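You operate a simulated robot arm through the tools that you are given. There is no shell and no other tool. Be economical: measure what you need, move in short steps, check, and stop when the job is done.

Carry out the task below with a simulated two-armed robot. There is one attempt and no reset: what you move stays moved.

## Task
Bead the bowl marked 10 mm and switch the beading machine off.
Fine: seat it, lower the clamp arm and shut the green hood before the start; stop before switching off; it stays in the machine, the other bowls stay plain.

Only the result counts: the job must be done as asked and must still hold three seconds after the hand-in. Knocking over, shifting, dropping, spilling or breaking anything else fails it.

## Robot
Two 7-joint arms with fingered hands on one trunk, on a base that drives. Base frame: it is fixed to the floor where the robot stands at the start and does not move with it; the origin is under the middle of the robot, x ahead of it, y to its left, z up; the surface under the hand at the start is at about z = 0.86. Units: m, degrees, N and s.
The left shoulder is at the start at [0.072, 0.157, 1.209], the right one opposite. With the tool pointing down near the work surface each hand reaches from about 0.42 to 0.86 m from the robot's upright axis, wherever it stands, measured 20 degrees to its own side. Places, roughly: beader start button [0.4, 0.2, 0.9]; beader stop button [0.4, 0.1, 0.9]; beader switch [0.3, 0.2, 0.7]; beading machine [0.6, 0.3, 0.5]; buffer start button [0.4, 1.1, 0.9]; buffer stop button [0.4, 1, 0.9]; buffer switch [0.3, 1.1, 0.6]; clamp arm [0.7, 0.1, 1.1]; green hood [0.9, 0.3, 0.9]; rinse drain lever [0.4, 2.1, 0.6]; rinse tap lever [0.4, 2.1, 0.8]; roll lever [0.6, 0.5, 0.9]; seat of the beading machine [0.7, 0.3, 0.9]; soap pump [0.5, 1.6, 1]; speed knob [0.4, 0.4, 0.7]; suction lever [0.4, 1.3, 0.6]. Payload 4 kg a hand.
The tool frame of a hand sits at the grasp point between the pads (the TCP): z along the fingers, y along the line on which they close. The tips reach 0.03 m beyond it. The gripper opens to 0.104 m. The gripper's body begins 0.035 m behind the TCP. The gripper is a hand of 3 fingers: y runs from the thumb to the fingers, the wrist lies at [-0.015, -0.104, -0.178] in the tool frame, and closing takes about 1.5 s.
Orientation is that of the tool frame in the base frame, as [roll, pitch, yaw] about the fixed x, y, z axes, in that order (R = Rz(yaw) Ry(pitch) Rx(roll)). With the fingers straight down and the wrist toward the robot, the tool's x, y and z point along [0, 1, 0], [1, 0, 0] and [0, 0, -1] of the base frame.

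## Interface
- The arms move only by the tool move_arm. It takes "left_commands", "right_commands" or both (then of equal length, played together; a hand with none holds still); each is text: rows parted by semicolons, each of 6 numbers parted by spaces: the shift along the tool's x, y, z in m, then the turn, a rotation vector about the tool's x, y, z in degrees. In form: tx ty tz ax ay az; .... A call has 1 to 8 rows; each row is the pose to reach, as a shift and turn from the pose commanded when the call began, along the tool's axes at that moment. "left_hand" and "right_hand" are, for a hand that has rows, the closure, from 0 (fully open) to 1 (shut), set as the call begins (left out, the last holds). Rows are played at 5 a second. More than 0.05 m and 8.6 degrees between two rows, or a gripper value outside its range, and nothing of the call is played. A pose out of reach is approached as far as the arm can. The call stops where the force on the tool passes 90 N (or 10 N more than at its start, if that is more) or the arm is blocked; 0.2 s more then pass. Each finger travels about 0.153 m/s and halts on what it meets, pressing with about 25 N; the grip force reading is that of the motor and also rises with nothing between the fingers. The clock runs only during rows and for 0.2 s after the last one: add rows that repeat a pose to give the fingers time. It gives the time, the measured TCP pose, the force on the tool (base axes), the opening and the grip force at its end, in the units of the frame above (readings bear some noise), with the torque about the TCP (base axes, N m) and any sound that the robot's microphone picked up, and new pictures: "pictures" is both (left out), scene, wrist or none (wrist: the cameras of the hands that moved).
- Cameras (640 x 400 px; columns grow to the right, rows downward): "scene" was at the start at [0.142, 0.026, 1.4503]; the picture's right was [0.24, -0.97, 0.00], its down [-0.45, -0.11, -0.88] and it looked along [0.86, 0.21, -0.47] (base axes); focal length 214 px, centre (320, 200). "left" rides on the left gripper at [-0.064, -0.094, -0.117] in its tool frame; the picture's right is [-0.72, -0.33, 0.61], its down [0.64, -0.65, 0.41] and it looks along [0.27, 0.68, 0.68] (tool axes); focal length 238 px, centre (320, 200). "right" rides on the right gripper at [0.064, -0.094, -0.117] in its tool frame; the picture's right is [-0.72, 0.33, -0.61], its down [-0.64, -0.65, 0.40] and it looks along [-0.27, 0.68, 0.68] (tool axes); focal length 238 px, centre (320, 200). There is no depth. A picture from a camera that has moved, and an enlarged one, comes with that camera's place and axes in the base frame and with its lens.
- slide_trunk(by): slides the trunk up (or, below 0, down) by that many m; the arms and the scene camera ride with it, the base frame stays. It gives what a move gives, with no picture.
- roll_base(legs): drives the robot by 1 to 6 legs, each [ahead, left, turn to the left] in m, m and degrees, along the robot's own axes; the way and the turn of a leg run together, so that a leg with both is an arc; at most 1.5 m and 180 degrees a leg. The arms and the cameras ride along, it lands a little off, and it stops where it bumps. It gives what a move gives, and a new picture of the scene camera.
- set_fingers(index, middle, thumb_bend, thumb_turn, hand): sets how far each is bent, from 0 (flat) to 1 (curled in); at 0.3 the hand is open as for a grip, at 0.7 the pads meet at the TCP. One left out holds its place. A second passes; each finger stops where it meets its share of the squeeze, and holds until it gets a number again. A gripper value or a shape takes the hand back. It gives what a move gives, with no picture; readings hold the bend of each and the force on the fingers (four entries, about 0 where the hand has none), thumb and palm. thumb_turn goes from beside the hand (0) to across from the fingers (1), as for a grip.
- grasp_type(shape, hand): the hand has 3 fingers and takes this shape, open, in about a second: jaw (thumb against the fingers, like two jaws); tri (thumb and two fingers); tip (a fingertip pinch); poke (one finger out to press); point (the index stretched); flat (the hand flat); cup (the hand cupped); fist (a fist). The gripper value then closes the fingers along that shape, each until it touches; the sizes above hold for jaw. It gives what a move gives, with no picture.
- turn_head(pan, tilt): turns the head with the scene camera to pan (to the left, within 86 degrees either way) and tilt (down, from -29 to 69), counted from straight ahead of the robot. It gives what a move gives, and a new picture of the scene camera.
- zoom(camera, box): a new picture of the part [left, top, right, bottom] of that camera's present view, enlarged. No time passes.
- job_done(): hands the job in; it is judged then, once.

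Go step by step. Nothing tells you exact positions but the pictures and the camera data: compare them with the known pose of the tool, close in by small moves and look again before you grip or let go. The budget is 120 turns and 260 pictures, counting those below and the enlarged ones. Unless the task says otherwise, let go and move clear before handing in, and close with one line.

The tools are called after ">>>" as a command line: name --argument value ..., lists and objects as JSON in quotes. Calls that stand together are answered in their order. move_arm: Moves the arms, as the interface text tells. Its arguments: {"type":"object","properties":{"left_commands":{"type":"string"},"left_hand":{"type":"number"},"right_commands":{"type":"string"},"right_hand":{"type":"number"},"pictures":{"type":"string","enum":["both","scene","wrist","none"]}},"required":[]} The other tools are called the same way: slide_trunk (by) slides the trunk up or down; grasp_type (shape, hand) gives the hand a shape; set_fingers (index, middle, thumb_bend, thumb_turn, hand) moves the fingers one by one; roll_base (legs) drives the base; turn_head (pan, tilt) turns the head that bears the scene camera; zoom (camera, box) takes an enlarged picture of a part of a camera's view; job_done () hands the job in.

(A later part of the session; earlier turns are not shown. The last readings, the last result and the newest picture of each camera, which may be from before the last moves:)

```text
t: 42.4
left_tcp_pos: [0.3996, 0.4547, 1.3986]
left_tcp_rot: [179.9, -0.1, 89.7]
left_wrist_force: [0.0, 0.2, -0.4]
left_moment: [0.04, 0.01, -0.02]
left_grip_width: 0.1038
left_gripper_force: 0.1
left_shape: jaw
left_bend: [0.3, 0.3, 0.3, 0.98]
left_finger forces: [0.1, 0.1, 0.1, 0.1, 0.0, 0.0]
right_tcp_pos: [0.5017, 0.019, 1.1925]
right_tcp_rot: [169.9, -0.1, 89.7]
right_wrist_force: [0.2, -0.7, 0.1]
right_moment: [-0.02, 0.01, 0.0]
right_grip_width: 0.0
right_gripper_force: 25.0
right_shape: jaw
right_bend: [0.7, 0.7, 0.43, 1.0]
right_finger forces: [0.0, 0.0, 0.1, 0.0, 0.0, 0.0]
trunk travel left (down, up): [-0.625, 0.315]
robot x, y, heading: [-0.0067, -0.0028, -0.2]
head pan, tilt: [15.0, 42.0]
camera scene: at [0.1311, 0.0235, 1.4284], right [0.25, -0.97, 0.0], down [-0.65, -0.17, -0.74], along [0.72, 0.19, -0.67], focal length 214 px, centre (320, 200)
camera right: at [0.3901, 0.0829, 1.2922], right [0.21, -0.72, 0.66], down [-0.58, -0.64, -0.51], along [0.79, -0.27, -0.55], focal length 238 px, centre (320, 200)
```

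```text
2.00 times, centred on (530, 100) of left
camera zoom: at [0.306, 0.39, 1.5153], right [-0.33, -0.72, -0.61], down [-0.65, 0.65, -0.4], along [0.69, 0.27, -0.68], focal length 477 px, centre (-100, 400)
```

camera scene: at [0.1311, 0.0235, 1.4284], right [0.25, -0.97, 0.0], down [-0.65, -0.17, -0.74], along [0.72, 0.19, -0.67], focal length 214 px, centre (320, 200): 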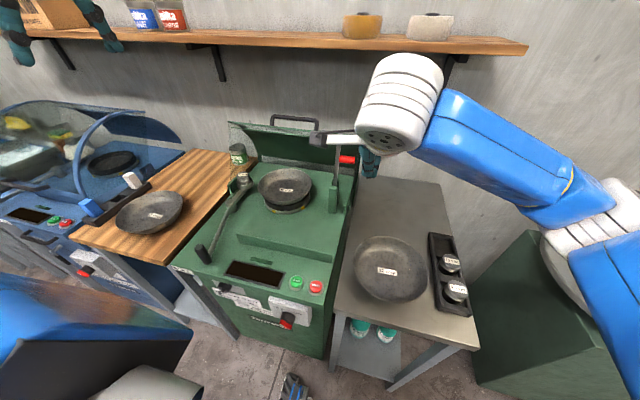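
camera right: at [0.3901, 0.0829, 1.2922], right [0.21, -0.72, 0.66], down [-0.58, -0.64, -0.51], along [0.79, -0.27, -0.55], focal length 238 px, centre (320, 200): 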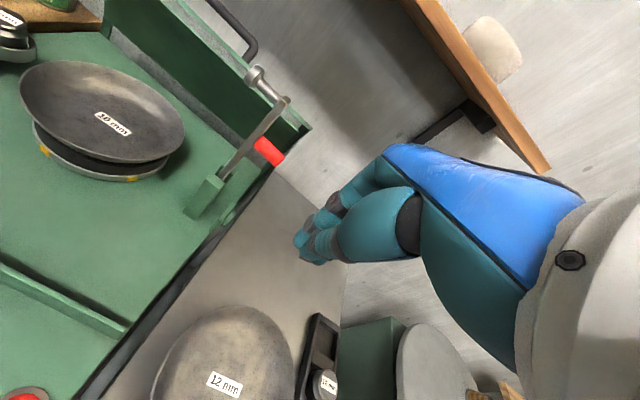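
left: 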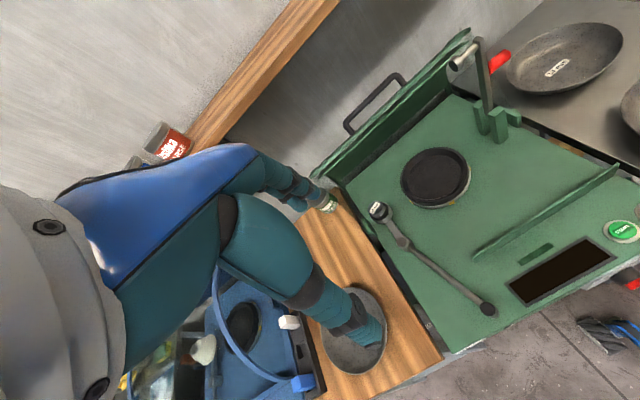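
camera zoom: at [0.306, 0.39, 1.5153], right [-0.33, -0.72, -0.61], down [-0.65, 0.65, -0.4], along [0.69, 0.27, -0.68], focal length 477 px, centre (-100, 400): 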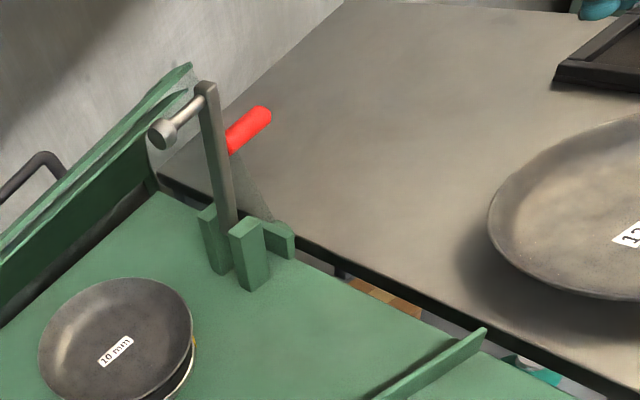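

The clamp arm stands at about (0.69, 0.117), top z 1.17, pivot z about 0.97, with its handle at z 1.09. I'll bring the closed fingertips to its right side, above the handle.

>>> move_arm --right_commands "0.006 0.035 0.013 0 0 0; 0.012 0.07 0.026 0 0 0; 0.018 0.105 0.0386 0 0 0; 0.024 0.14 0.0515 0 0 0; 0.031 0.1745 0.0643 0 0 0; 0.031 0.1745 0.0643 0 0 0" --pictures "both"

>>> zoom --camera "left" --box '[420, 0, 640, 200]'

```text
t: 43.8
left_tcp_pos: [0.3988, 0.4548, 1.3987]
left_tcp_rot: [179.9, -0.1, 89.7]
left_wrist_force: [0.1, -0.6, 0.4]
left_moment: [-0.03, 0.0, 0.02]
left_grip_width: 0.1038
left_gripper_force: 0.1
left_shape: jaw
left_bend: [0.3, 0.3, 0.3, 0.98]
left_finger forces: [0.1, 0.0, 0.1, 0.1, 0.1, 0.1]
right_tcp_pos: [0.6855, 0.0495, 1.1605]
right_tcp_rot: [169.9, 0.0, 89.7]
right_wrist_force: [1.0, 0.1, 0.4]
right_moment: [-0.04, 0.04, -0.02]
right_grip_width: 0.0
right_gripper_force: 25.2
right_shape: jaw
right_bend: [0.7, 0.7, 0.43, 1.0]
right_finger forces: [0.1, 0.0, 0.0, 0.0, 0.0, 0.1]
trunk travel left (down, up): [-0.625, 0.315]
robot x, y, heading: [-0.0041, -0.001, -0.1]
head pan, tilt: [15.0, 42.0]
camera scene: at [0.1309, 0.0245, 1.4284], right [0.25, -0.97, 0.0], down [-0.65, -0.17, -0.74], along [0.72, 0.19, -0.67], focal length 214 px, centre (320, 200)
camera right: at [0.5729, 0.1147, 1.2598], right [0.21, -0.72, 0.66], down [-0.57, -0.64, -0.51], along [0.79, -0.27, -0.55], focal length 238 px, centre (320, 200)
```

scene: 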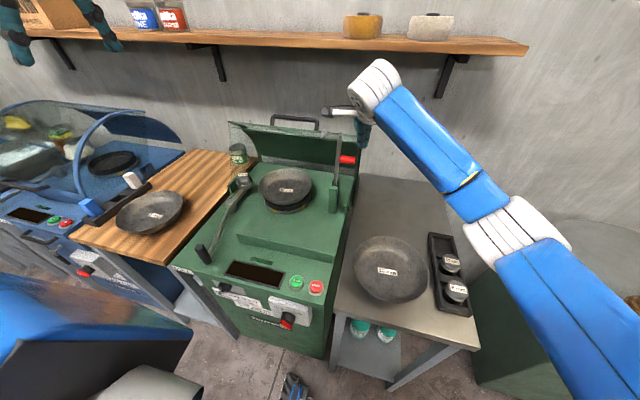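
right: 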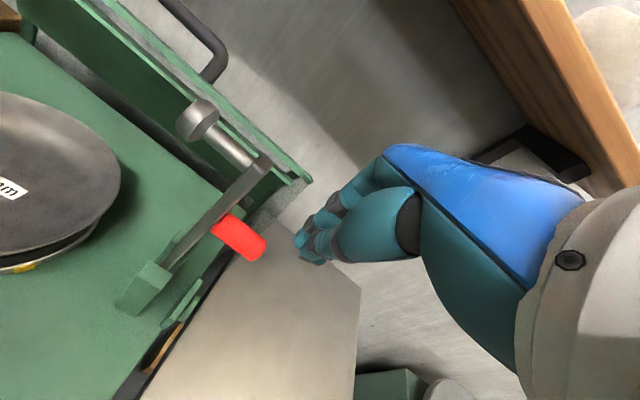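

```text
2.00 times, centred on (530, 100) of left
camera zoom: at [0.3051, 0.3904, 1.5155], right [-0.33, -0.72, -0.62], down [-0.65, 0.65, -0.41], along [0.69, 0.27, -0.68], focal length 477 px, centre (-100, 400)
```

zoom: 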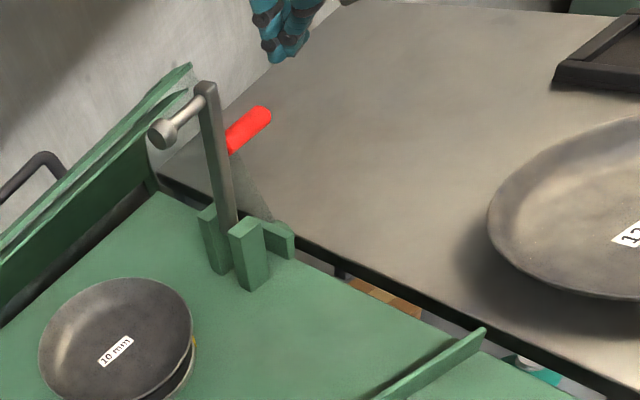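

Fingertips are beside the arm at z 1.13, clear of the handle. I'll push left along the arc to about 45°.

>>> move_arm --right_commands "0.039 0.005 -0.003 0 0 0; 0.062 0.005 -0.004 0 0 0; 0.085 0.0055 -0.004 0 0 0; 0.108 0.0045 0.002 0 0 0; 0.1295 0.004 0.0075 0 0 0; 0.15 0.002 0.018 0 0 0; 0.169 0 0.031 0 0 0; 0.169 0 0.031 0 0 0" --pictures "wrist"

>>> zoom --camera "left" --box '[400, 0, 640, 200]'

```text
t: 45.6
left_tcp_pos: [0.4, 0.454, 1.3981]
left_tcp_rot: [179.9, -0.1, 89.7]
left_wrist_force: [0.1, -0.6, 0.0]
left_moment: [-0.03, -0.02, 0.03]
left_grip_width: 0.1037
left_gripper_force: 0.0
left_shape: jaw
left_bend: [0.3, 0.3, 0.3, 0.98]
left_finger forces: [0.1, 0.0, 0.0, 0.1, 0.0, 0.0]
right_tcp_pos: [0.6925, 0.2187, 1.1313]
right_tcp_rot: [169.9, -0.1, 89.6]
right_wrist_force: [-0.1, -1.4, 0.5]
right_moment: [-0.02, -0.04, -0.02]
right_grip_width: 0.0
right_gripper_force: 24.8
right_shape: jaw
right_bend: [0.7, 0.7, 0.43, 1.0]
right_finger forces: [0.1, 0.0, 0.0, 0.0, 0.0, 0.1]
trunk travel left (down, up): [-0.625, 0.315]
robot x, y, heading: [-0.0053, 0.002, -0.3]
head pan, tilt: [15.0, 42.0]
camera right: at [0.5801, 0.2831, 1.2311], right [0.21, -0.72, 0.66], down [-0.57, -0.64, -0.51], along [0.79, -0.27, -0.55], focal length 238 px, centre (320, 200)
```

right: 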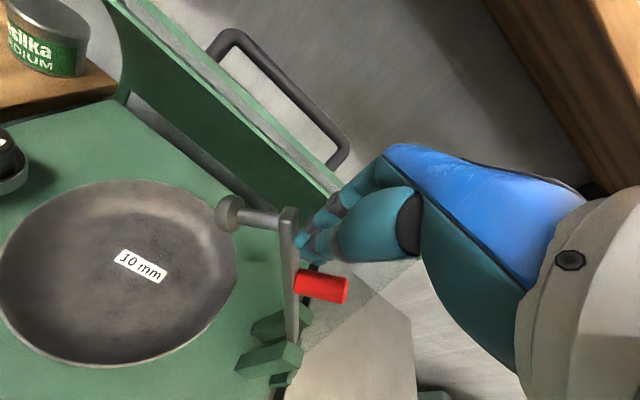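

```text
2.00 times, centred on (520, 100) of left
camera zoom: at [0.3056, 0.3896, 1.5155], right [-0.33, -0.72, -0.62], down [-0.65, 0.65, -0.4], along [0.69, 0.27, -0.68], focal length 477 px, centre (-80, 400)
```

zoom: 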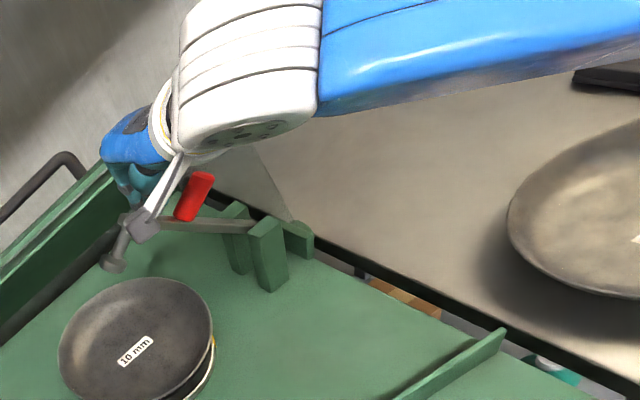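

The arm follows at about 45–50°. Continuing down to about 82°, then small steps.

>>> move_arm --right_commands "0.018 -0.0028 0.0158 0 0 0; 0.033 -0.006 0.0335 0 0 0; 0.045 -0.0096 0.054 0 0 0; 0.054 -0.0132 0.075 0 0 0; 0.06 -0.017 0.0965 0 0 0; 0.06 -0.017 0.0965 0 0 0" --pictures "wrist"

>>> zoom --camera "left" --box '[360, 40, 600, 240]'

```text
t: 47.2
left_tcp_pos: [0.4024, 0.4488, 1.4003]
left_tcp_rot: [179.8, -0.4, 89.6]
left_wrist_force: [0.0, 0.5, -0.4]
left_moment: [0.04, 0.0, -0.01]
left_grip_width: 0.1039
left_gripper_force: 0.0
left_shape: jaw
left_bend: [0.3, 0.3, 0.3, 0.98]
left_finger forces: [0.0, 0.0, 0.0, 0.0, 0.0, 0.0]
right_tcp_pos: [0.7126, 0.2157, 1.057]
right_tcp_rot: [167.6, -1.2, 86.7]
right_wrist_force: [32.9, 7.8, 5.1]
right_moment: [0.15, -0.63, 0.21]
right_grip_width: 0.0
right_gripper_force: 25.2
right_shape: jaw
right_bend: [0.7, 0.7, 0.5, 1.0]
right_finger forces: [0.0, 21.1, 0.1, 0.1, 0.0, 0.0]
right hand out of reach, approached as far as the arm can: row 1, 2, 3, 4, 5, 6
trunk travel left (down, up): [-0.625, 0.315]
robot x, y, heading: [-0.0006, -0.0014, -0.2]
head pan, tilt: [15.0, 42.0]
stopped in row 6 (right hand): the arm was blocked; the commanded pose is now the measured one
camera right: at [0.6, 0.2858, 1.1528], right [0.14, -0.74, 0.66], down [-0.59, -0.6, -0.55], along [0.8, -0.3, -0.52], focal length 238 px, centre (320, 200)
```

right: 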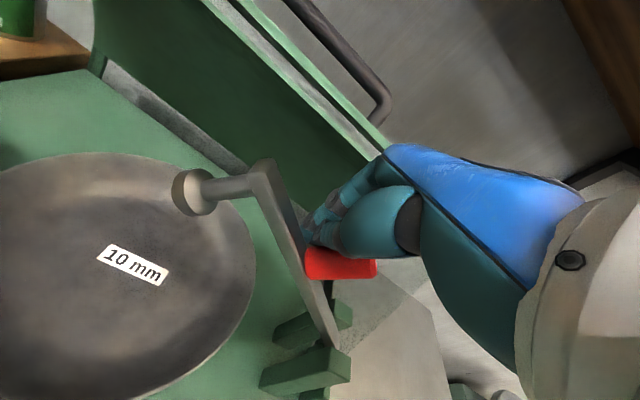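

```text
2.00 times, centred on (480, 140) of left
camera zoom: at [0.3075, 0.3838, 1.5171], right [-0.33, -0.71, -0.62], down [-0.65, 0.65, -0.4], along [0.69, 0.27, -0.68], focal length 477 px, centre (0, 320)
```

zoom: 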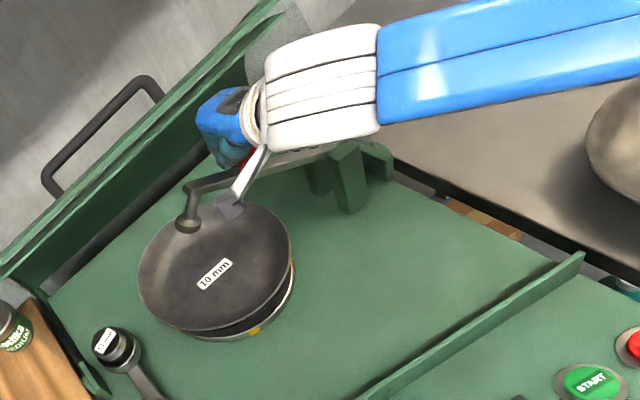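

The right arm ran out of reach and the fingertips slid against the handle. I'll back up out of contact, then shift the base left for better reach.

>>> move_arm --right_commands "0 -0.01 0 0 0 0; 0 -0.015 -0.02 0 0 0; 0 -0.015 -0.05 0 0 0; 0 -0.015 -0.09 0 0 0; 0 -0.02 -0.12 0 0 0" --pictures "wrist"

```text
t: 48.4
left_tcp_pos: [0.3897, 0.4634, 1.3977]
left_tcp_rot: [179.6, 0.3, 89.8]
left_wrist_force: [-0.7, 0.4, 1.0]
left_moment: [-0.01, 0.02, -0.03]
left_grip_width: 0.1038
left_gripper_force: 0.1
left_shape: jaw
left_bend: [0.3, 0.3, 0.3, 0.98]
left_finger forces: [0.1, 0.0, 0.0, 0.0, 0.0, 0.0]
right_tcp_pos: [0.6505, 0.2299, 1.1701]
right_tcp_rot: [167.8, -0.5, 87.0]
right_wrist_force: [-0.5, 0.0, 0.1]
right_moment: [0.0, -0.03, -0.02]
right_grip_width: 0.0
right_gripper_force: 24.4
right_shape: jaw
right_bend: [0.7, 0.7, 0.53, 1.0]
right_finger forces: [0.1, 0.0, 0.1, 0.0, 0.0, 0.0]
trunk travel left (down, up): [-0.625, 0.315]
robot x, y, heading: [-0.0057, 0.0021, -0.3]
head pan, tilt: [15.0, 42.0]
camera right: at [0.5373, 0.2988, 1.2664], right [0.15, -0.73, 0.66], down [-0.58, -0.61, -0.54], along [0.8, -0.31, -0.52], focal length 238 px, centre (320, 200)
```

right: 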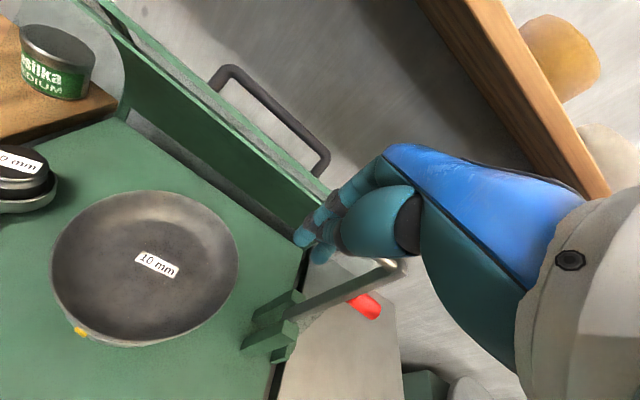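

The clamp arm sprang back upright, so it must be pushed right down in one go. I'll drive the base 0.25 m left so the right arm reaches comfortably.

>>> roll_base --legs '[[0, 0.25, 0]]'

>>> zoom --camera "scene" --box '[260, 90, 460, 260]'

```text
t: 50.2
left_tcp_pos: [0.3968, 0.6839, 1.4064]
left_tcp_rot: [179.8, -0.8, 89.6]
left_wrist_force: [0.1, 0.7, 0.7]
left_moment: [0.01, -0.02, 0.0]
left_grip_width: 0.1039
left_gripper_force: 0.1
left_shape: jaw
left_bend: [0.3, 0.3, 0.3, 0.98]
left_finger forces: [0.1, 0.1, 0.0, 0.0, 0.0, 0.0]
right_tcp_pos: [0.6595, 0.4534, 1.1719]
right_tcp_rot: [167.9, -1.4, 86.6]
right_wrist_force: [0.4, -0.2, 0.5]
right_moment: [0.0, 0.02, 0.03]
right_grip_width: 0.0
right_gripper_force: 25.0
right_shape: jaw
right_bend: [0.7, 0.7, 0.53, 1.0]
right_finger forces: [0.0, 0.0, 0.0, 0.0, 0.0, 0.0]
trunk travel left (down, up): [-0.625, 0.315]
robot x, y, heading: [0.0001, 0.245, -0.4]
head pan, tilt: [15.0, 42.0]
camera scene: at [0.1324, 0.2654, 1.4285], right [0.25, -0.97, 0.0], down [-0.65, -0.17, -0.74], along [0.72, 0.19, -0.67], focal length 214 px, centre (320, 200)
```

scene: 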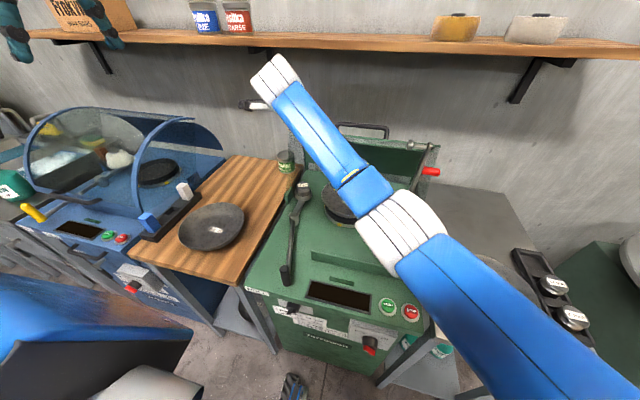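

```text
2.35 times, centred on (360, 175) of scene
camera zoom: at [0.1324, 0.2654, 1.4285], right [0.25, -0.97, 0.0], down [-0.65, -0.17, -0.74], along [0.72, 0.19, -0.67], focal length 505 px, centre (226, 259)
```

zoom: 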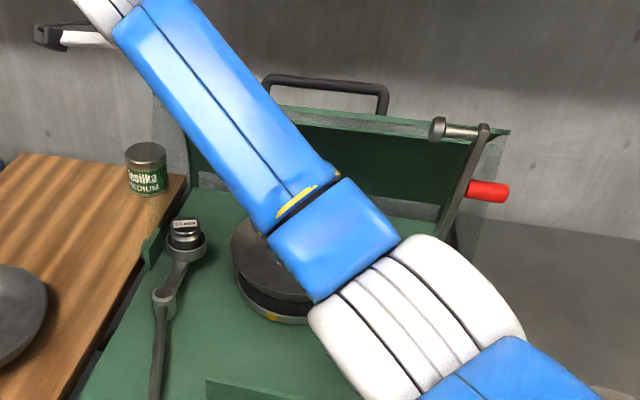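

Base is at y = 0.245. Now I bring the hand back to the right side of the clamp arm, passing above it.

>>> move_arm --right_commands "-0.04 0.008 -0.025 0 0 0; -0.083 0.018 -0.048 0 0 0; -0.13 0.028 -0.072 0 0 0; -0.177 0.031 -0.072 0 0 0; -0.224 0.033 -0.072 0 0 0; -0.271 0.035 -0.072 0 0 0; -0.318 0.037 -0.072 0 0 0; -0.364 0.039 -0.072 0 0 0" --pictures "none"

>>> zoom --camera "scene" --box '[320, 90, 520, 230]'

```text
refused: row 3 steps farther than a row can; nothing moved
```

```text
2.86 times, centred on (420, 160) of scene
camera zoom: at [0.1324, 0.2654, 1.4285], right [0.25, -0.97, 0.0], down [-0.65, -0.17, -0.74], along [0.72, 0.19, -0.67], focal length 613 px, centre (34, 314)
```

zoom: 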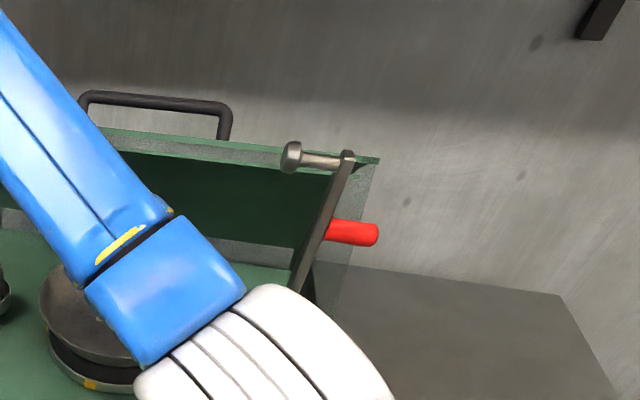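

>>> move_arm --right_commands "-0.035 0.008 -0.025 0 0 0; -0.075 0.018 -0.048 0 0 0; -0.115 0.026 -0.072 0 0 0; -0.163 0.031 -0.072 0 0 0; -0.211 0.033 -0.072 0 0 0; -0.259 0.035 -0.072 0 0 0; -0.307 0.037 -0.072 0 0 0; -0.355 0.039 -0.072 0 0 0" --pictures "scene"

```text
t: 52.0
left_tcp_pos: [0.3958, 0.682, 1.4057]
left_tcp_rot: [179.7, -1.1, 89.5]
left_wrist_force: [-0.2, -0.8, 0.1]
left_moment: [0.02, 0.02, 0.01]
left_grip_width: 0.1038
left_gripper_force: 0.0
left_shape: jaw
left_bend: [0.3, 0.3, 0.3, 0.98]
left_finger forces: [0.0, 0.0, 0.1, 0.1, 0.0, 0.0]
right_tcp_pos: [0.6604, 0.0932, 1.2437]
right_tcp_rot: [168.0, -1.5, 86.6]
right_wrist_force: [-0.7, 0.3, -0.1]
right_moment: [0.05, 0.02, 0.01]
right_grip_width: 0.0
right_gripper_force: 25.1
right_shape: jaw
right_bend: [0.7, 0.7, 0.53, 1.0]
right_finger forces: [0.0, 0.0, 0.1, 0.1, 0.0, 0.1]
trunk travel left (down, up): [-0.625, 0.315]
robot x, y, heading: [-0.0027, 0.2477, -0.4]
head pan, tilt: [15.0, 42.0]
camera scene: at [0.1333, 0.263, 1.4285], right [0.25, -0.97, 0.0], down [-0.65, -0.17, -0.74], along [0.72, 0.19, -0.67], focal length 214 px, centre (320, 200)
```

scene: 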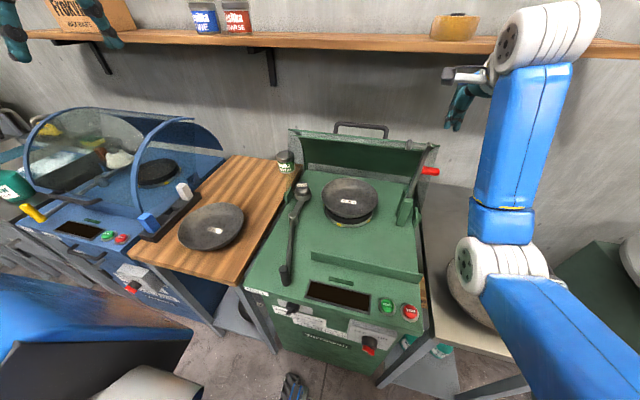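

Next, drop to the start point beside the arm's upper part.

>>> move_arm --right_commands "-0.045 0 0 0 0 0; -0.053 0.005 0.03 0 0.7 -3.2; -0.053 0.01 0.06 0 0.7 -3.2; -0.053 0.014 0.084 0 0.7 -3.2; -0.053 0.014 0.084 0 0.7 -3.2" --pictures "wrist"

>>> zoom --camera "scene" --box '[360, 70, 520, 220]'

```text
t: 53.2
left_tcp_pos: [0.3968, 0.6904, 1.4043]
left_tcp_rot: [179.6, -0.6, 89.6]
left_wrist_force: [1.0, -0.2, 0.6]
left_moment: [-0.01, 0.03, -0.01]
left_grip_width: 0.1036
left_gripper_force: 0.1
left_shape: jaw
left_bend: [0.3, 0.3, 0.3, 0.98]
left_finger forces: [0.0, 0.0, 0.0, 0.0, 0.0, 0.0]
right_tcp_pos: [0.6901, 0.0483, 1.163]
right_tcp_rot: [167.9, -1.2, 89.9]
right_wrist_force: [-0.6, 0.3, 0.2]
right_moment: [0.01, 0.01, 0.02]
right_grip_width: 0.0
right_gripper_force: 25.2
right_shape: jaw
right_bend: [0.7, 0.7, 0.53, 1.0]
right_finger forces: [0.1, 0.1, 0.0, 0.1, 0.0, 0.0]
trunk travel left (down, up): [-0.625, 0.315]
robot x, y, heading: [0.0004, 0.2429, -0.4]
head pan, tilt: [15.0, 42.0]
camera right: at [0.5735, 0.1109, 1.2591], right [0.19, -0.73, 0.65], down [-0.55, -0.63, -0.55], along [0.81, -0.26, -0.52], focal length 238 px, centre (320, 200)
```

right: 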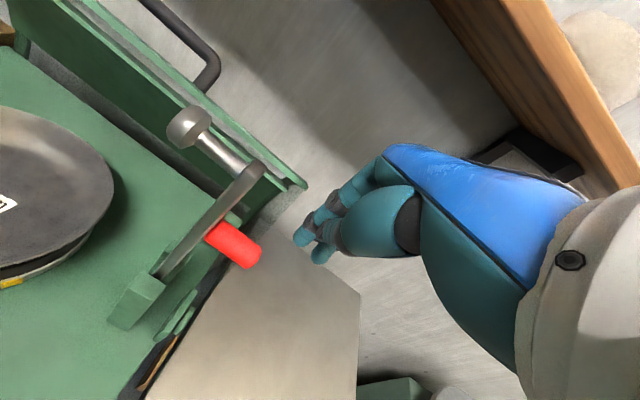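

```text
2.67 times, centred on (440, 145) of scene
camera zoom: at [0.133, 0.2716, 1.4283], right [0.25, -0.97, 0.0], down [-0.65, -0.17, -0.74], along [0.72, 0.19, -0.67], focal length 572 px, centre (0, 347)
```

zoom: 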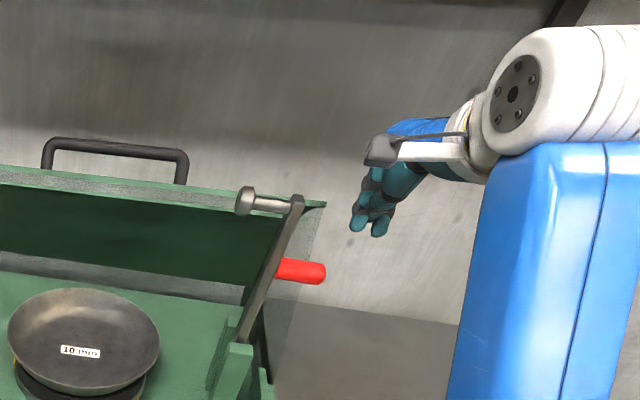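

In place again. I push left along the arc, aiming slightly nearer the arm's end.

>>> move_arm --right_commands "0.04 0.001 -0.004 0 0 0; 0.063 0.0016 -0.008 0 0 0; 0.087 0.0018 -0.009 0 0 0; 0.111 0.001 -0.004 0 0 0; 0.134 0 0.001 0 0 0; 0.157 -0.002 0.01 0 0 0; 0.178 -0.005 0.0245 0 0 0; 0.178 -0.005 0.0245 0 0 0" --pictures "wrist"

>>> zoom --camera "scene" --box '[320, 90, 480, 220]'

```text
t: 55.0
left_tcp_pos: [0.3956, 0.6868, 1.4033]
left_tcp_rot: [179.5, -0.7, 89.6]
left_wrist_force: [0.0, -0.7, 0.0]
left_moment: [-0.01, 0.0, -0.02]
left_grip_width: 0.1037
left_gripper_force: 0.1
left_shape: jaw
left_bend: [0.3, 0.3, 0.3, 0.98]
left_finger forces: [0.0, 0.0, 0.0, 0.0, 0.0, 0.1]
right_tcp_pos: [0.6881, 0.2239, 1.141]
right_tcp_rot: [167.9, -1.3, 89.9]
right_wrist_force: [-0.5, -0.3, 1.5]
right_moment: [0.01, 0.0, -0.05]
right_grip_width: 0.0
right_gripper_force: 24.9
right_shape: jaw
right_bend: [0.7, 0.7, 0.53, 1.0]
right_finger forces: [0.0, 0.0, 0.0, 0.1, 0.1, 0.0]
trunk travel left (down, up): [-0.625, 0.315]
robot x, y, heading: [-0.0027, 0.2441, -0.2]
head pan, tilt: [15.0, 42.0]
camera right: at [0.5728, 0.2862, 1.2389], right [0.19, -0.73, 0.65], down [-0.55, -0.63, -0.55], along [0.81, -0.26, -0.53], focal length 238 px, centre (320, 200)
```

right: 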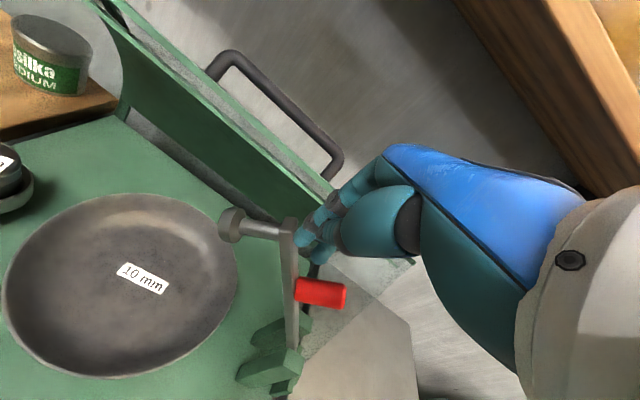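

```text
3.08 times, centred on (400, 155) of scene
camera zoom: at [0.1328, 0.27, 1.4284], right [0.25, -0.97, 0.0], down [-0.65, -0.17, -0.74], along [0.72, 0.19, -0.67], focal length 660 px, centre (74, 338)
```

zoom: 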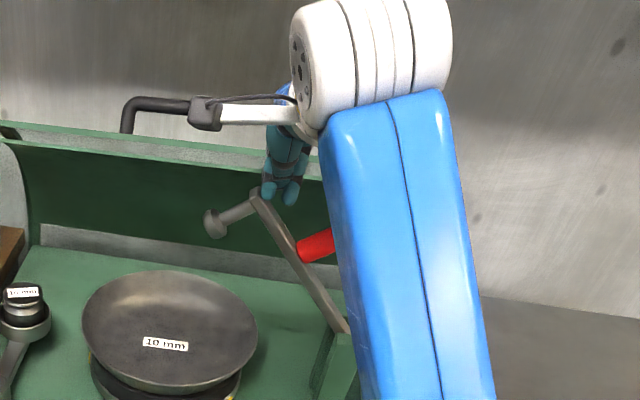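

The arm follows at about 45°. I continue down along the arc.

>>> move_arm --right_commands "0.018 -0.004 0.0186 0 0 0; 0.0345 -0.008 0.039 0 0 0; 0.047 -0.0125 0.0607 0 0 0; 0.0565 -0.0166 0.081 0 0 0; 0.062 -0.021 0.103 0 0 0; 0.062 -0.021 0.103 0 0 0" --pictures "wrist"

>>> zoom --camera "scene" --box '[300, 110, 460, 240]'

```text
t: 56.5
left_tcp_pos: [0.3959, 0.6884, 1.404]
left_tcp_rot: [179.7, -0.6, 89.6]
left_wrist_force: [-0.5, -0.3, -1.0]
left_moment: [-0.03, 0.01, 0.02]
left_grip_width: 0.1037
left_gripper_force: 0.0
left_shape: jaw
left_bend: [0.3, 0.3, 0.3, 0.98]
left_finger forces: [0.0, 0.1, 0.0, 0.0, 0.0, 0.0]
right_tcp_pos: [0.69, 0.2883, 1.0381]
right_tcp_rot: [167.9, -1.3, 90.0]
right_wrist_force: [-0.1, 0.5, -0.2]
right_moment: [0.0, 0.01, 0.02]
right_grip_width: 0.0
right_gripper_force: 24.7
right_shape: jaw
right_bend: [0.7, 0.7, 0.53, 1.0]
right_finger forces: [0.1, 0.0, 0.1, 0.1, 0.1, 0.1]
trunk travel left (down, up): [-0.625, 0.315]
robot x, y, heading: [-0.0034, 0.2424, -0.1]
head pan, tilt: [15.0, 42.0]
camera right: at [0.5738, 0.3505, 1.1341], right [0.19, -0.73, 0.65], down [-0.55, -0.63, -0.55], along [0.81, -0.26, -0.53], focal length 238 px, centre (320, 200)
```

right: 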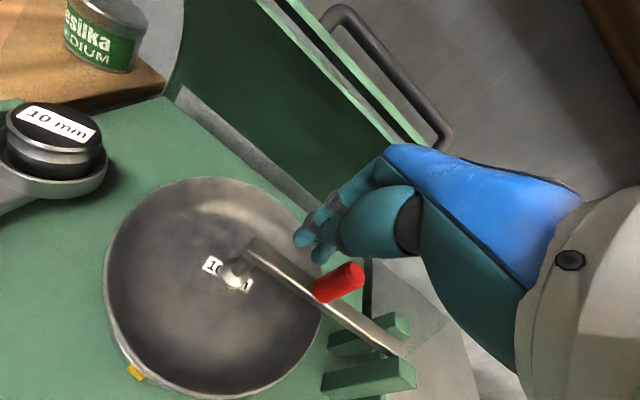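

```text
3.08 times, centred on (380, 175) of scene
camera zoom: at [0.133, 0.2705, 1.4284], right [0.25, -0.97, 0.0], down [-0.65, -0.17, -0.74], along [0.72, 0.19, -0.67], focal length 660 px, centre (135, 277)
```

zoom: 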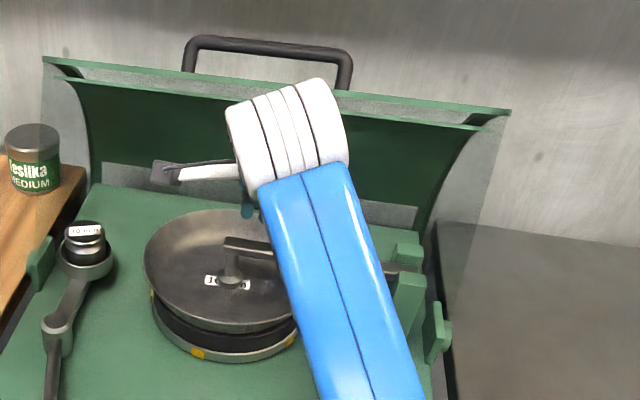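

The arm has swung down onto the bowl's centre by itself. I'll press it gently to make sure it is fully down.

>>> move_arm --right_commands "-0.005 -0.003 0.012 0 0 0; -0.005 -0.005 0.022 0 0 0; -0.005 -0.006 0.03 0 0 0; -0.005 -0.008 0.038 0 0 0; -0.005 -0.008 0.038 0 0 0" --pictures "wrist"

>>> zoom --camera "scene" --box '[300, 110, 460, 240]'

```text
t: 57.6
left_tcp_pos: [0.3966, 0.6878, 1.4038]
left_tcp_rot: [179.7, -0.6, 89.6]
left_wrist_force: [0.1, 1.2, 0.1]
left_moment: [0.0, 0.03, -0.01]
left_grip_width: 0.1039
left_gripper_force: 0.1
left_shape: jaw
left_bend: [0.3, 0.3, 0.3, 0.98]
left_finger forces: [0.0, 0.0, 0.0, 0.1, 0.1, 0.1]
right_tcp_pos: [0.6896, 0.2847, 0.9983]
right_tcp_rot: [167.9, -1.3, 90.0]
right_wrist_force: [-0.2, 0.5, 0.1]
right_moment: [-0.01, 0.01, -0.01]
right_grip_width: 0.0
right_gripper_force: 24.9
right_shape: jaw
right_bend: [0.7, 0.7, 0.53, 1.0]
right_finger forces: [0.0, 0.0, 0.0, 0.0, 0.1, 0.1]
trunk travel left (down, up): [-0.625, 0.315]
robot x, y, heading: [-0.0038, 0.2387, -0.3]
head pan, tilt: [15.0, 42.0]
camera right: at [0.5737, 0.3463, 1.0947], right [0.19, -0.73, 0.65], down [-0.55, -0.63, -0.55], along [0.81, -0.26, -0.53], focal length 238 px, centre (320, 200)
```

right: 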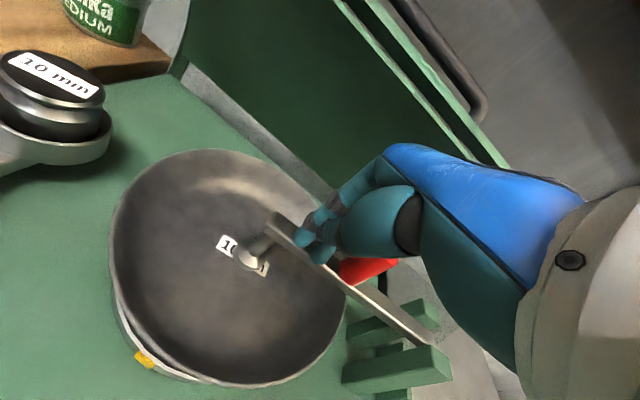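

```text
3.08 times, centred on (380, 175) of scene
camera zoom: at [0.133, 0.2705, 1.4284], right [0.25, -0.97, 0.0], down [-0.65, -0.17, -0.74], along [0.72, 0.19, -0.67], focal length 660 px, centre (135, 277)
```

zoom: 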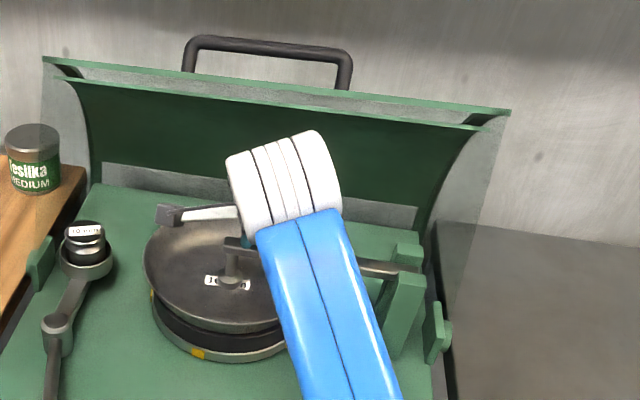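

No contact yet; a little further down.

>>> move_arm --right_commands "0 -0.001 0.005 0 0 0; 0 -0.002 0.01 0 0 0; 0 -0.003 0.015 0 0 0; 0 -0.003 0.015 0 0 0" --pictures "wrist"

```text
t: 58.6
left_tcp_pos: [0.3893, 0.686, 1.4078]
left_tcp_rot: [179.3, -0.7, 89.6]
left_wrist_force: [1.1, -0.1, 0.5]
left_moment: [0.0, -0.04, -0.06]
left_grip_width: 0.1041
left_gripper_force: 0.0
left_shape: jaw
left_bend: [0.3, 0.3, 0.3, 0.98]
left_finger forces: [0.0, 0.1, 0.0, 0.0, 0.0, 0.0]
right_tcp_pos: [0.687, 0.2831, 0.9944]
right_tcp_rot: [166.7, -1.5, 89.9]
right_wrist_force: [3.7, -4.9, 36.7]
right_moment: [0.2, -0.68, -0.1]
right_grip_width: 0.0001
right_gripper_force: 25.0
right_shape: jaw
right_bend: [0.7, 0.7, 0.53, 1.0]
right_finger forces: [40.5, 0.1, 0.1, 0.0, 0.1, 0.0]
trunk travel left (down, up): [-0.625, 0.315]
robot x, y, heading: [-0.0049, 0.2439, -0.3]
head pan, tilt: [15.0, 42.0]
camera right: at [0.5702, 0.3458, 1.0883], right [0.18, -0.74, 0.65], down [-0.54, -0.63, -0.56], along [0.82, -0.26, -0.51], focal length 238 px, centre (320, 200)
```

right: 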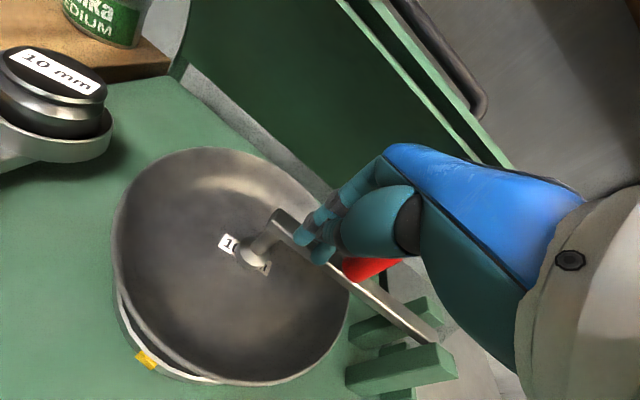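

The clamp is firm under 37 N. I'll lift off and back away, then study the hood.

>>> move_arm --right_commands "0 0.004 -0.02 0 0 0; 0 0.012 -0.06 0 0 0; 0 0 -0.1 0 0 0; 0 -0.03 -0.13 0 0 0; -0.03 -0.06 -0.15 0 0 0; -0.07 -0.085 -0.16 0 0 0; -0.11 -0.1 -0.17 0 0 0; -0.15 -0.11 -0.18 0 0 0" --pictures "scene"

>>> zoom --camera "scene" --box '[270, 100, 450, 240]'

>>> zoom --camera "left" --box '[400, 0, 640, 200]'

>>> zoom --camera "right" --box '[0, 0, 320, 300]'

```text
t: 60.5
left_tcp_pos: [0.3961, 0.6871, 1.4048]
left_tcp_rot: [179.7, -0.9, 89.6]
left_wrist_force: [-0.7, 0.1, 0.7]
left_moment: [0.03, -0.01, 0.0]
left_grip_width: 0.1038
left_gripper_force: 0.1
left_shape: jaw
left_bend: [0.3, 0.3, 0.3, 0.98]
left_finger forces: [0.0, 0.0, 0.0, 0.0, 0.1, 0.0]
right_tcp_pos: [0.5451, 0.129, 1.1321]
right_tcp_rot: [168.0, -1.3, 90.0]
right_wrist_force: [0.7, 0.0, 0.1]
right_moment: [0.01, 0.01, -0.01]
right_grip_width: 0.0
right_gripper_force: 25.2
right_shape: jaw
right_bend: [0.7, 0.7, 0.53, 1.0]
right_finger forces: [0.0, 0.0, 0.1, 0.0, 0.0, 0.0]
trunk travel left (down, up): [-0.625, 0.315]
robot x, y, heading: [-0.0026, 0.243, -0.7]
head pan, tilt: [15.0, 42.0]
camera scene: at [0.1327, 0.2681, 1.4284], right [0.25, -0.97, 0.0], down [-0.65, -0.17, -0.74], along [0.72, 0.19, -0.67], focal length 214 px, centre (320, 200)
```

scene: 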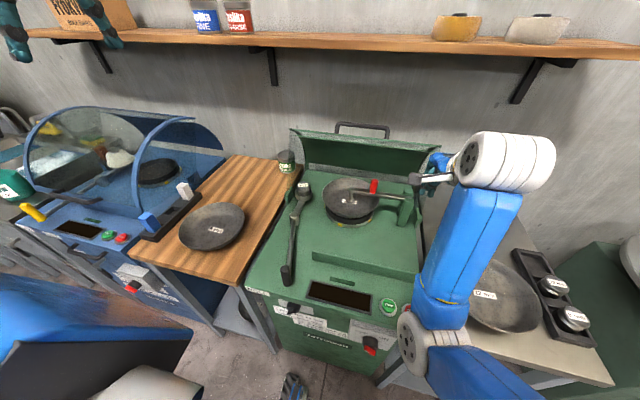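

```text
2.86 times, centred on (360, 170) of scene
camera zoom: at [0.1327, 0.2681, 1.4284], right [0.25, -0.97, 0.0], down [-0.65, -0.17, -0.74], along [0.72, 0.19, -0.67], focal length 613 px, centre (206, 286)
```

zoom: 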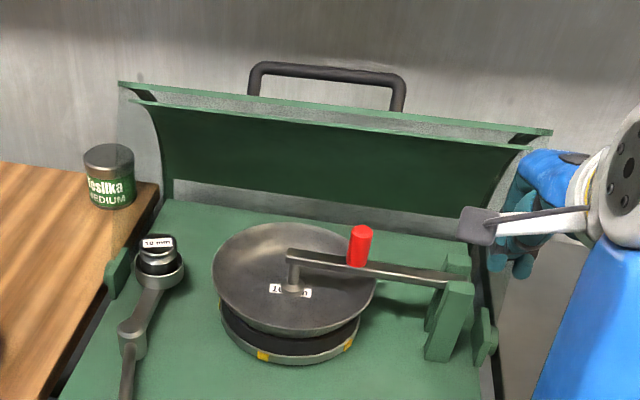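

```text
2.00 times, centred on (520, 100) of left
camera zoom: at [0.3016, 0.6212, 1.5204], right [-0.33, -0.71, -0.62], down [-0.65, 0.65, -0.4], along [0.69, 0.27, -0.67], focal length 477 px, centre (-80, 400)
```

zoom: 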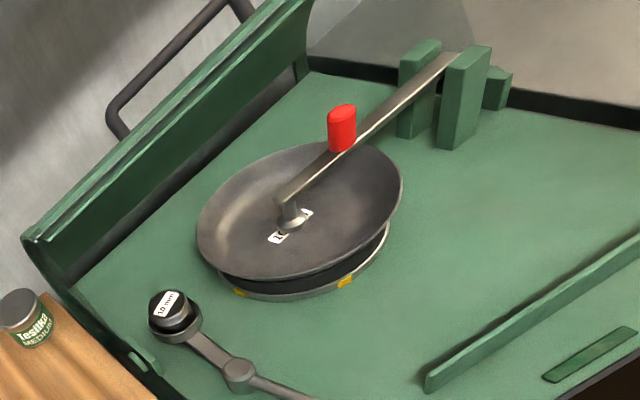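

```text
1.33 times, centred on (160, 150) of right
camera zoom: at [0.4297, 0.1908, 1.2295], right [0.19, -0.73, 0.65], down [-0.55, -0.63, -0.55], along [0.81, -0.26, -0.53], focal length 318 px, centre (533, 267)
```

zoom: 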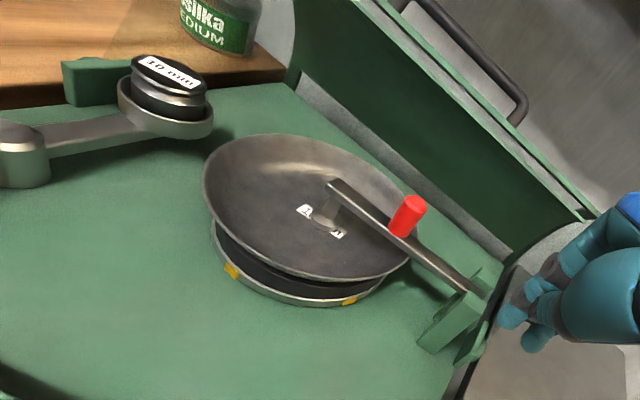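

The clamp pad sits on the bowl's centre. The hood looks like a shell turning about pivots near (0.69, z 0.885), and its handle bar is at about (0.86, 0.225–0.39, 1.13). I'll approach the bar pitched 45°, half open.

>>> move_arm --right_commands "0.023 0.033 -0.005 -4 0 0; 0.046 0.066 -0.01 -8 0 0; 0.069 0.1 -0.01 -12 0 0; 0.092 0.133 -0.01 -16 0 0; 0.115 0.166 -0.01 -20 0 0; 0.138 0.2 -0.01 -24 0 0; 0.16 0.233 -0.005 -28 0 0; 0.181 0.266 0 -33 0 0" --right_hand 0.45 --pictures "both"

>>> zoom --camera "left" --box '[360, 0, 600, 160]'

```text
t: 62.2
left_tcp_pos: [0.3971, 0.6895, 1.4037]
left_tcp_rot: [179.7, -0.8, 89.7]
left_wrist_force: [-0.5, 0.2, 0.5]
left_moment: [-0.02, 0.01, -0.02]
left_grip_width: 0.1036
left_gripper_force: 0.1
left_shape: jaw
left_bend: [0.3, 0.3, 0.3, 0.98]
left_finger forces: [0.0, 0.1, 0.1, 0.0, 0.0, 0.0]
right_tcp_pos: [0.8058, 0.3141, 1.1913]
right_tcp_rot: [134.9, -1.2, 89.9]
right_wrist_force: [0.7, 0.1, 0.2]
right_moment: [-0.02, -0.01, 0.01]
right_grip_width: 0.0571
right_gripper_force: 0.1
right_shape: jaw
right_bend: [0.74, 0.43, 0.67, 1.0]
right_finger forces: [0.0, 0.0, 0.0, 0.1, 0.0, 0.0]
trunk travel left (down, up): [-0.625, 0.315]
robot x, y, heading: [-0.0005, 0.2429, -0.4]
head pan, tilt: [15.0, 42.0]
camera scene: at [0.1344, 0.2717, 1.4282], right [0.25, -0.97, 0.0], down [-0.65, -0.17, -0.74], along [0.72, 0.19, -0.67], focal length 214 px, centre (320, 200)
camera right: at [0.658, 0.3779, 1.2098], right [-0.21, -0.73, 0.65], down [-0.17, -0.62, -0.76], along [0.96, -0.27, 0.0], focal length 238 px, centre (320, 200)
```

scene: 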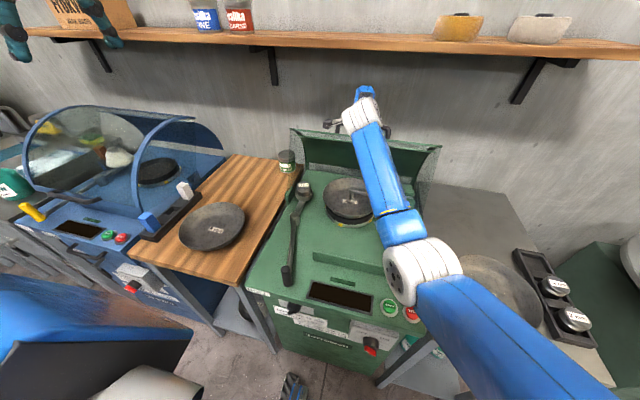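
right: 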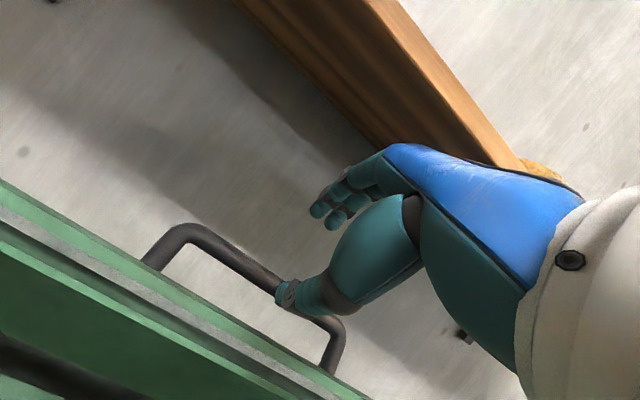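

```text
2.50 times, centred on (480, 80) of left
camera zoom: at [0.3029, 0.6239, 1.5195], right [-0.33, -0.71, -0.62], down [-0.65, 0.65, -0.4], along [0.69, 0.27, -0.67], focal length 596 px, centre (-80, 500)
```

zoom: 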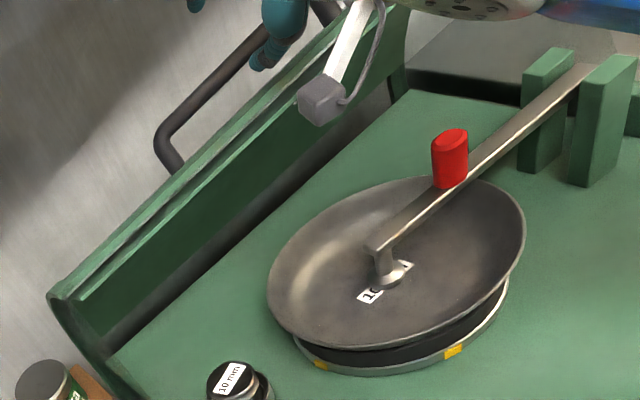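

Aligned with the bar. I'll move in along the finger direction, checking halfway.

>>> move_arm --right_commands "0 0 0.015 0 0 0; 0 0 0.03 0 0 0; 0 0 0.045 0 0 0; 0 0 0.045 0 0 0" --pictures "wrist"

>>> zoom --camera "left" --box '[380, 0, 500, 90]'

>>> zoom --camera "scene" --box '[290, 70, 450, 180]'

```text
t: 63.2
left_tcp_pos: [0.3959, 0.6877, 1.4045]
left_tcp_rot: [179.7, -0.7, 89.5]
left_wrist_force: [0.4, 0.1, -1.0]
left_moment: [0.02, -0.02, 0.0]
left_grip_width: 0.1038
left_gripper_force: 0.0
left_shape: jaw
left_bend: [0.3, 0.3, 0.3, 0.98]
left_finger forces: [0.0, 0.0, 0.1, 0.1, 0.0, 0.0]
right_tcp_pos: [0.8366, 0.314, 1.1607]
right_tcp_rot: [134.9, -1.2, 89.8]
right_wrist_force: [0.6, -0.6, 0.5]
right_moment: [0.02, 0.03, 0.01]
right_grip_width: 0.0571
right_gripper_force: 0.1
right_shape: jaw
right_bend: [0.74, 0.43, 0.67, 1.0]
right_finger forces: [0.0, 0.1, 0.0, 0.0, 0.0, 0.0]
trunk travel left (down, up): [-0.625, 0.315]
robot x, y, heading: [-0.0005, 0.2446, -0.2]
head pan, tilt: [15.0, 42.0]
camera right: at [0.6887, 0.377, 1.1782], right [-0.21, -0.73, 0.65], down [-0.17, -0.62, -0.76], along [0.96, -0.27, 0.0], focal length 238 px, centre (320, 200)
```

right: 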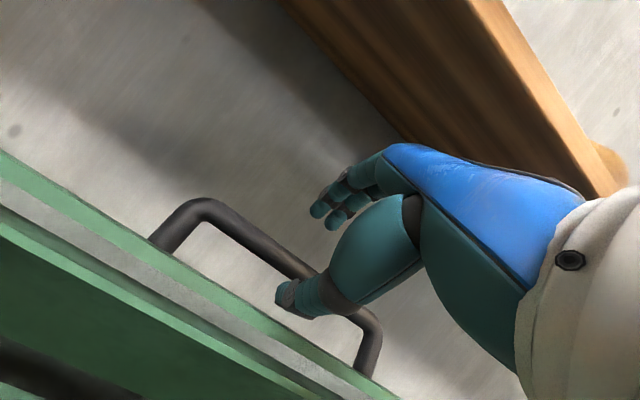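

```text
4.44 times, centred on (440, 45) of left
camera zoom: at [0.3012, 0.6229, 1.5202], right [-0.33, -0.71, -0.62], down [-0.65, 0.65, -0.4], along [0.69, 0.27, -0.67], focal length 1059 px, centre (-213, 889)
```

zoom: 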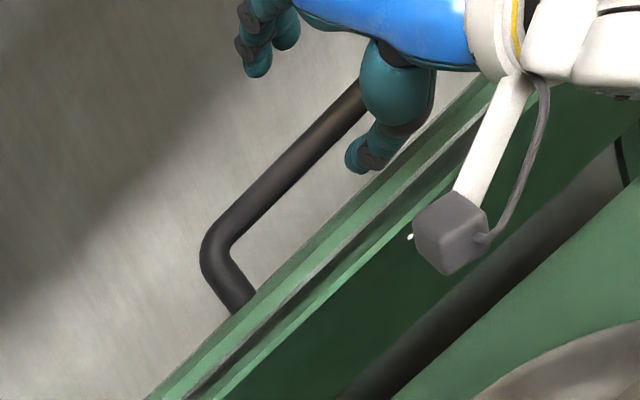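

```text
3.64 times, centred on (370, 125) of scene
camera zoom: at [0.1331, 0.2707, 1.4284], right [0.25, -0.97, 0.0], down [-0.65, -0.17, -0.74], along [0.72, 0.19, -0.67], focal length 780 px, centre (138, 473)
```

zoom: 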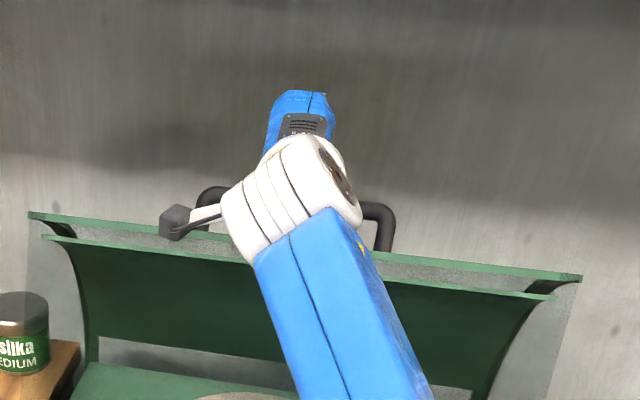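

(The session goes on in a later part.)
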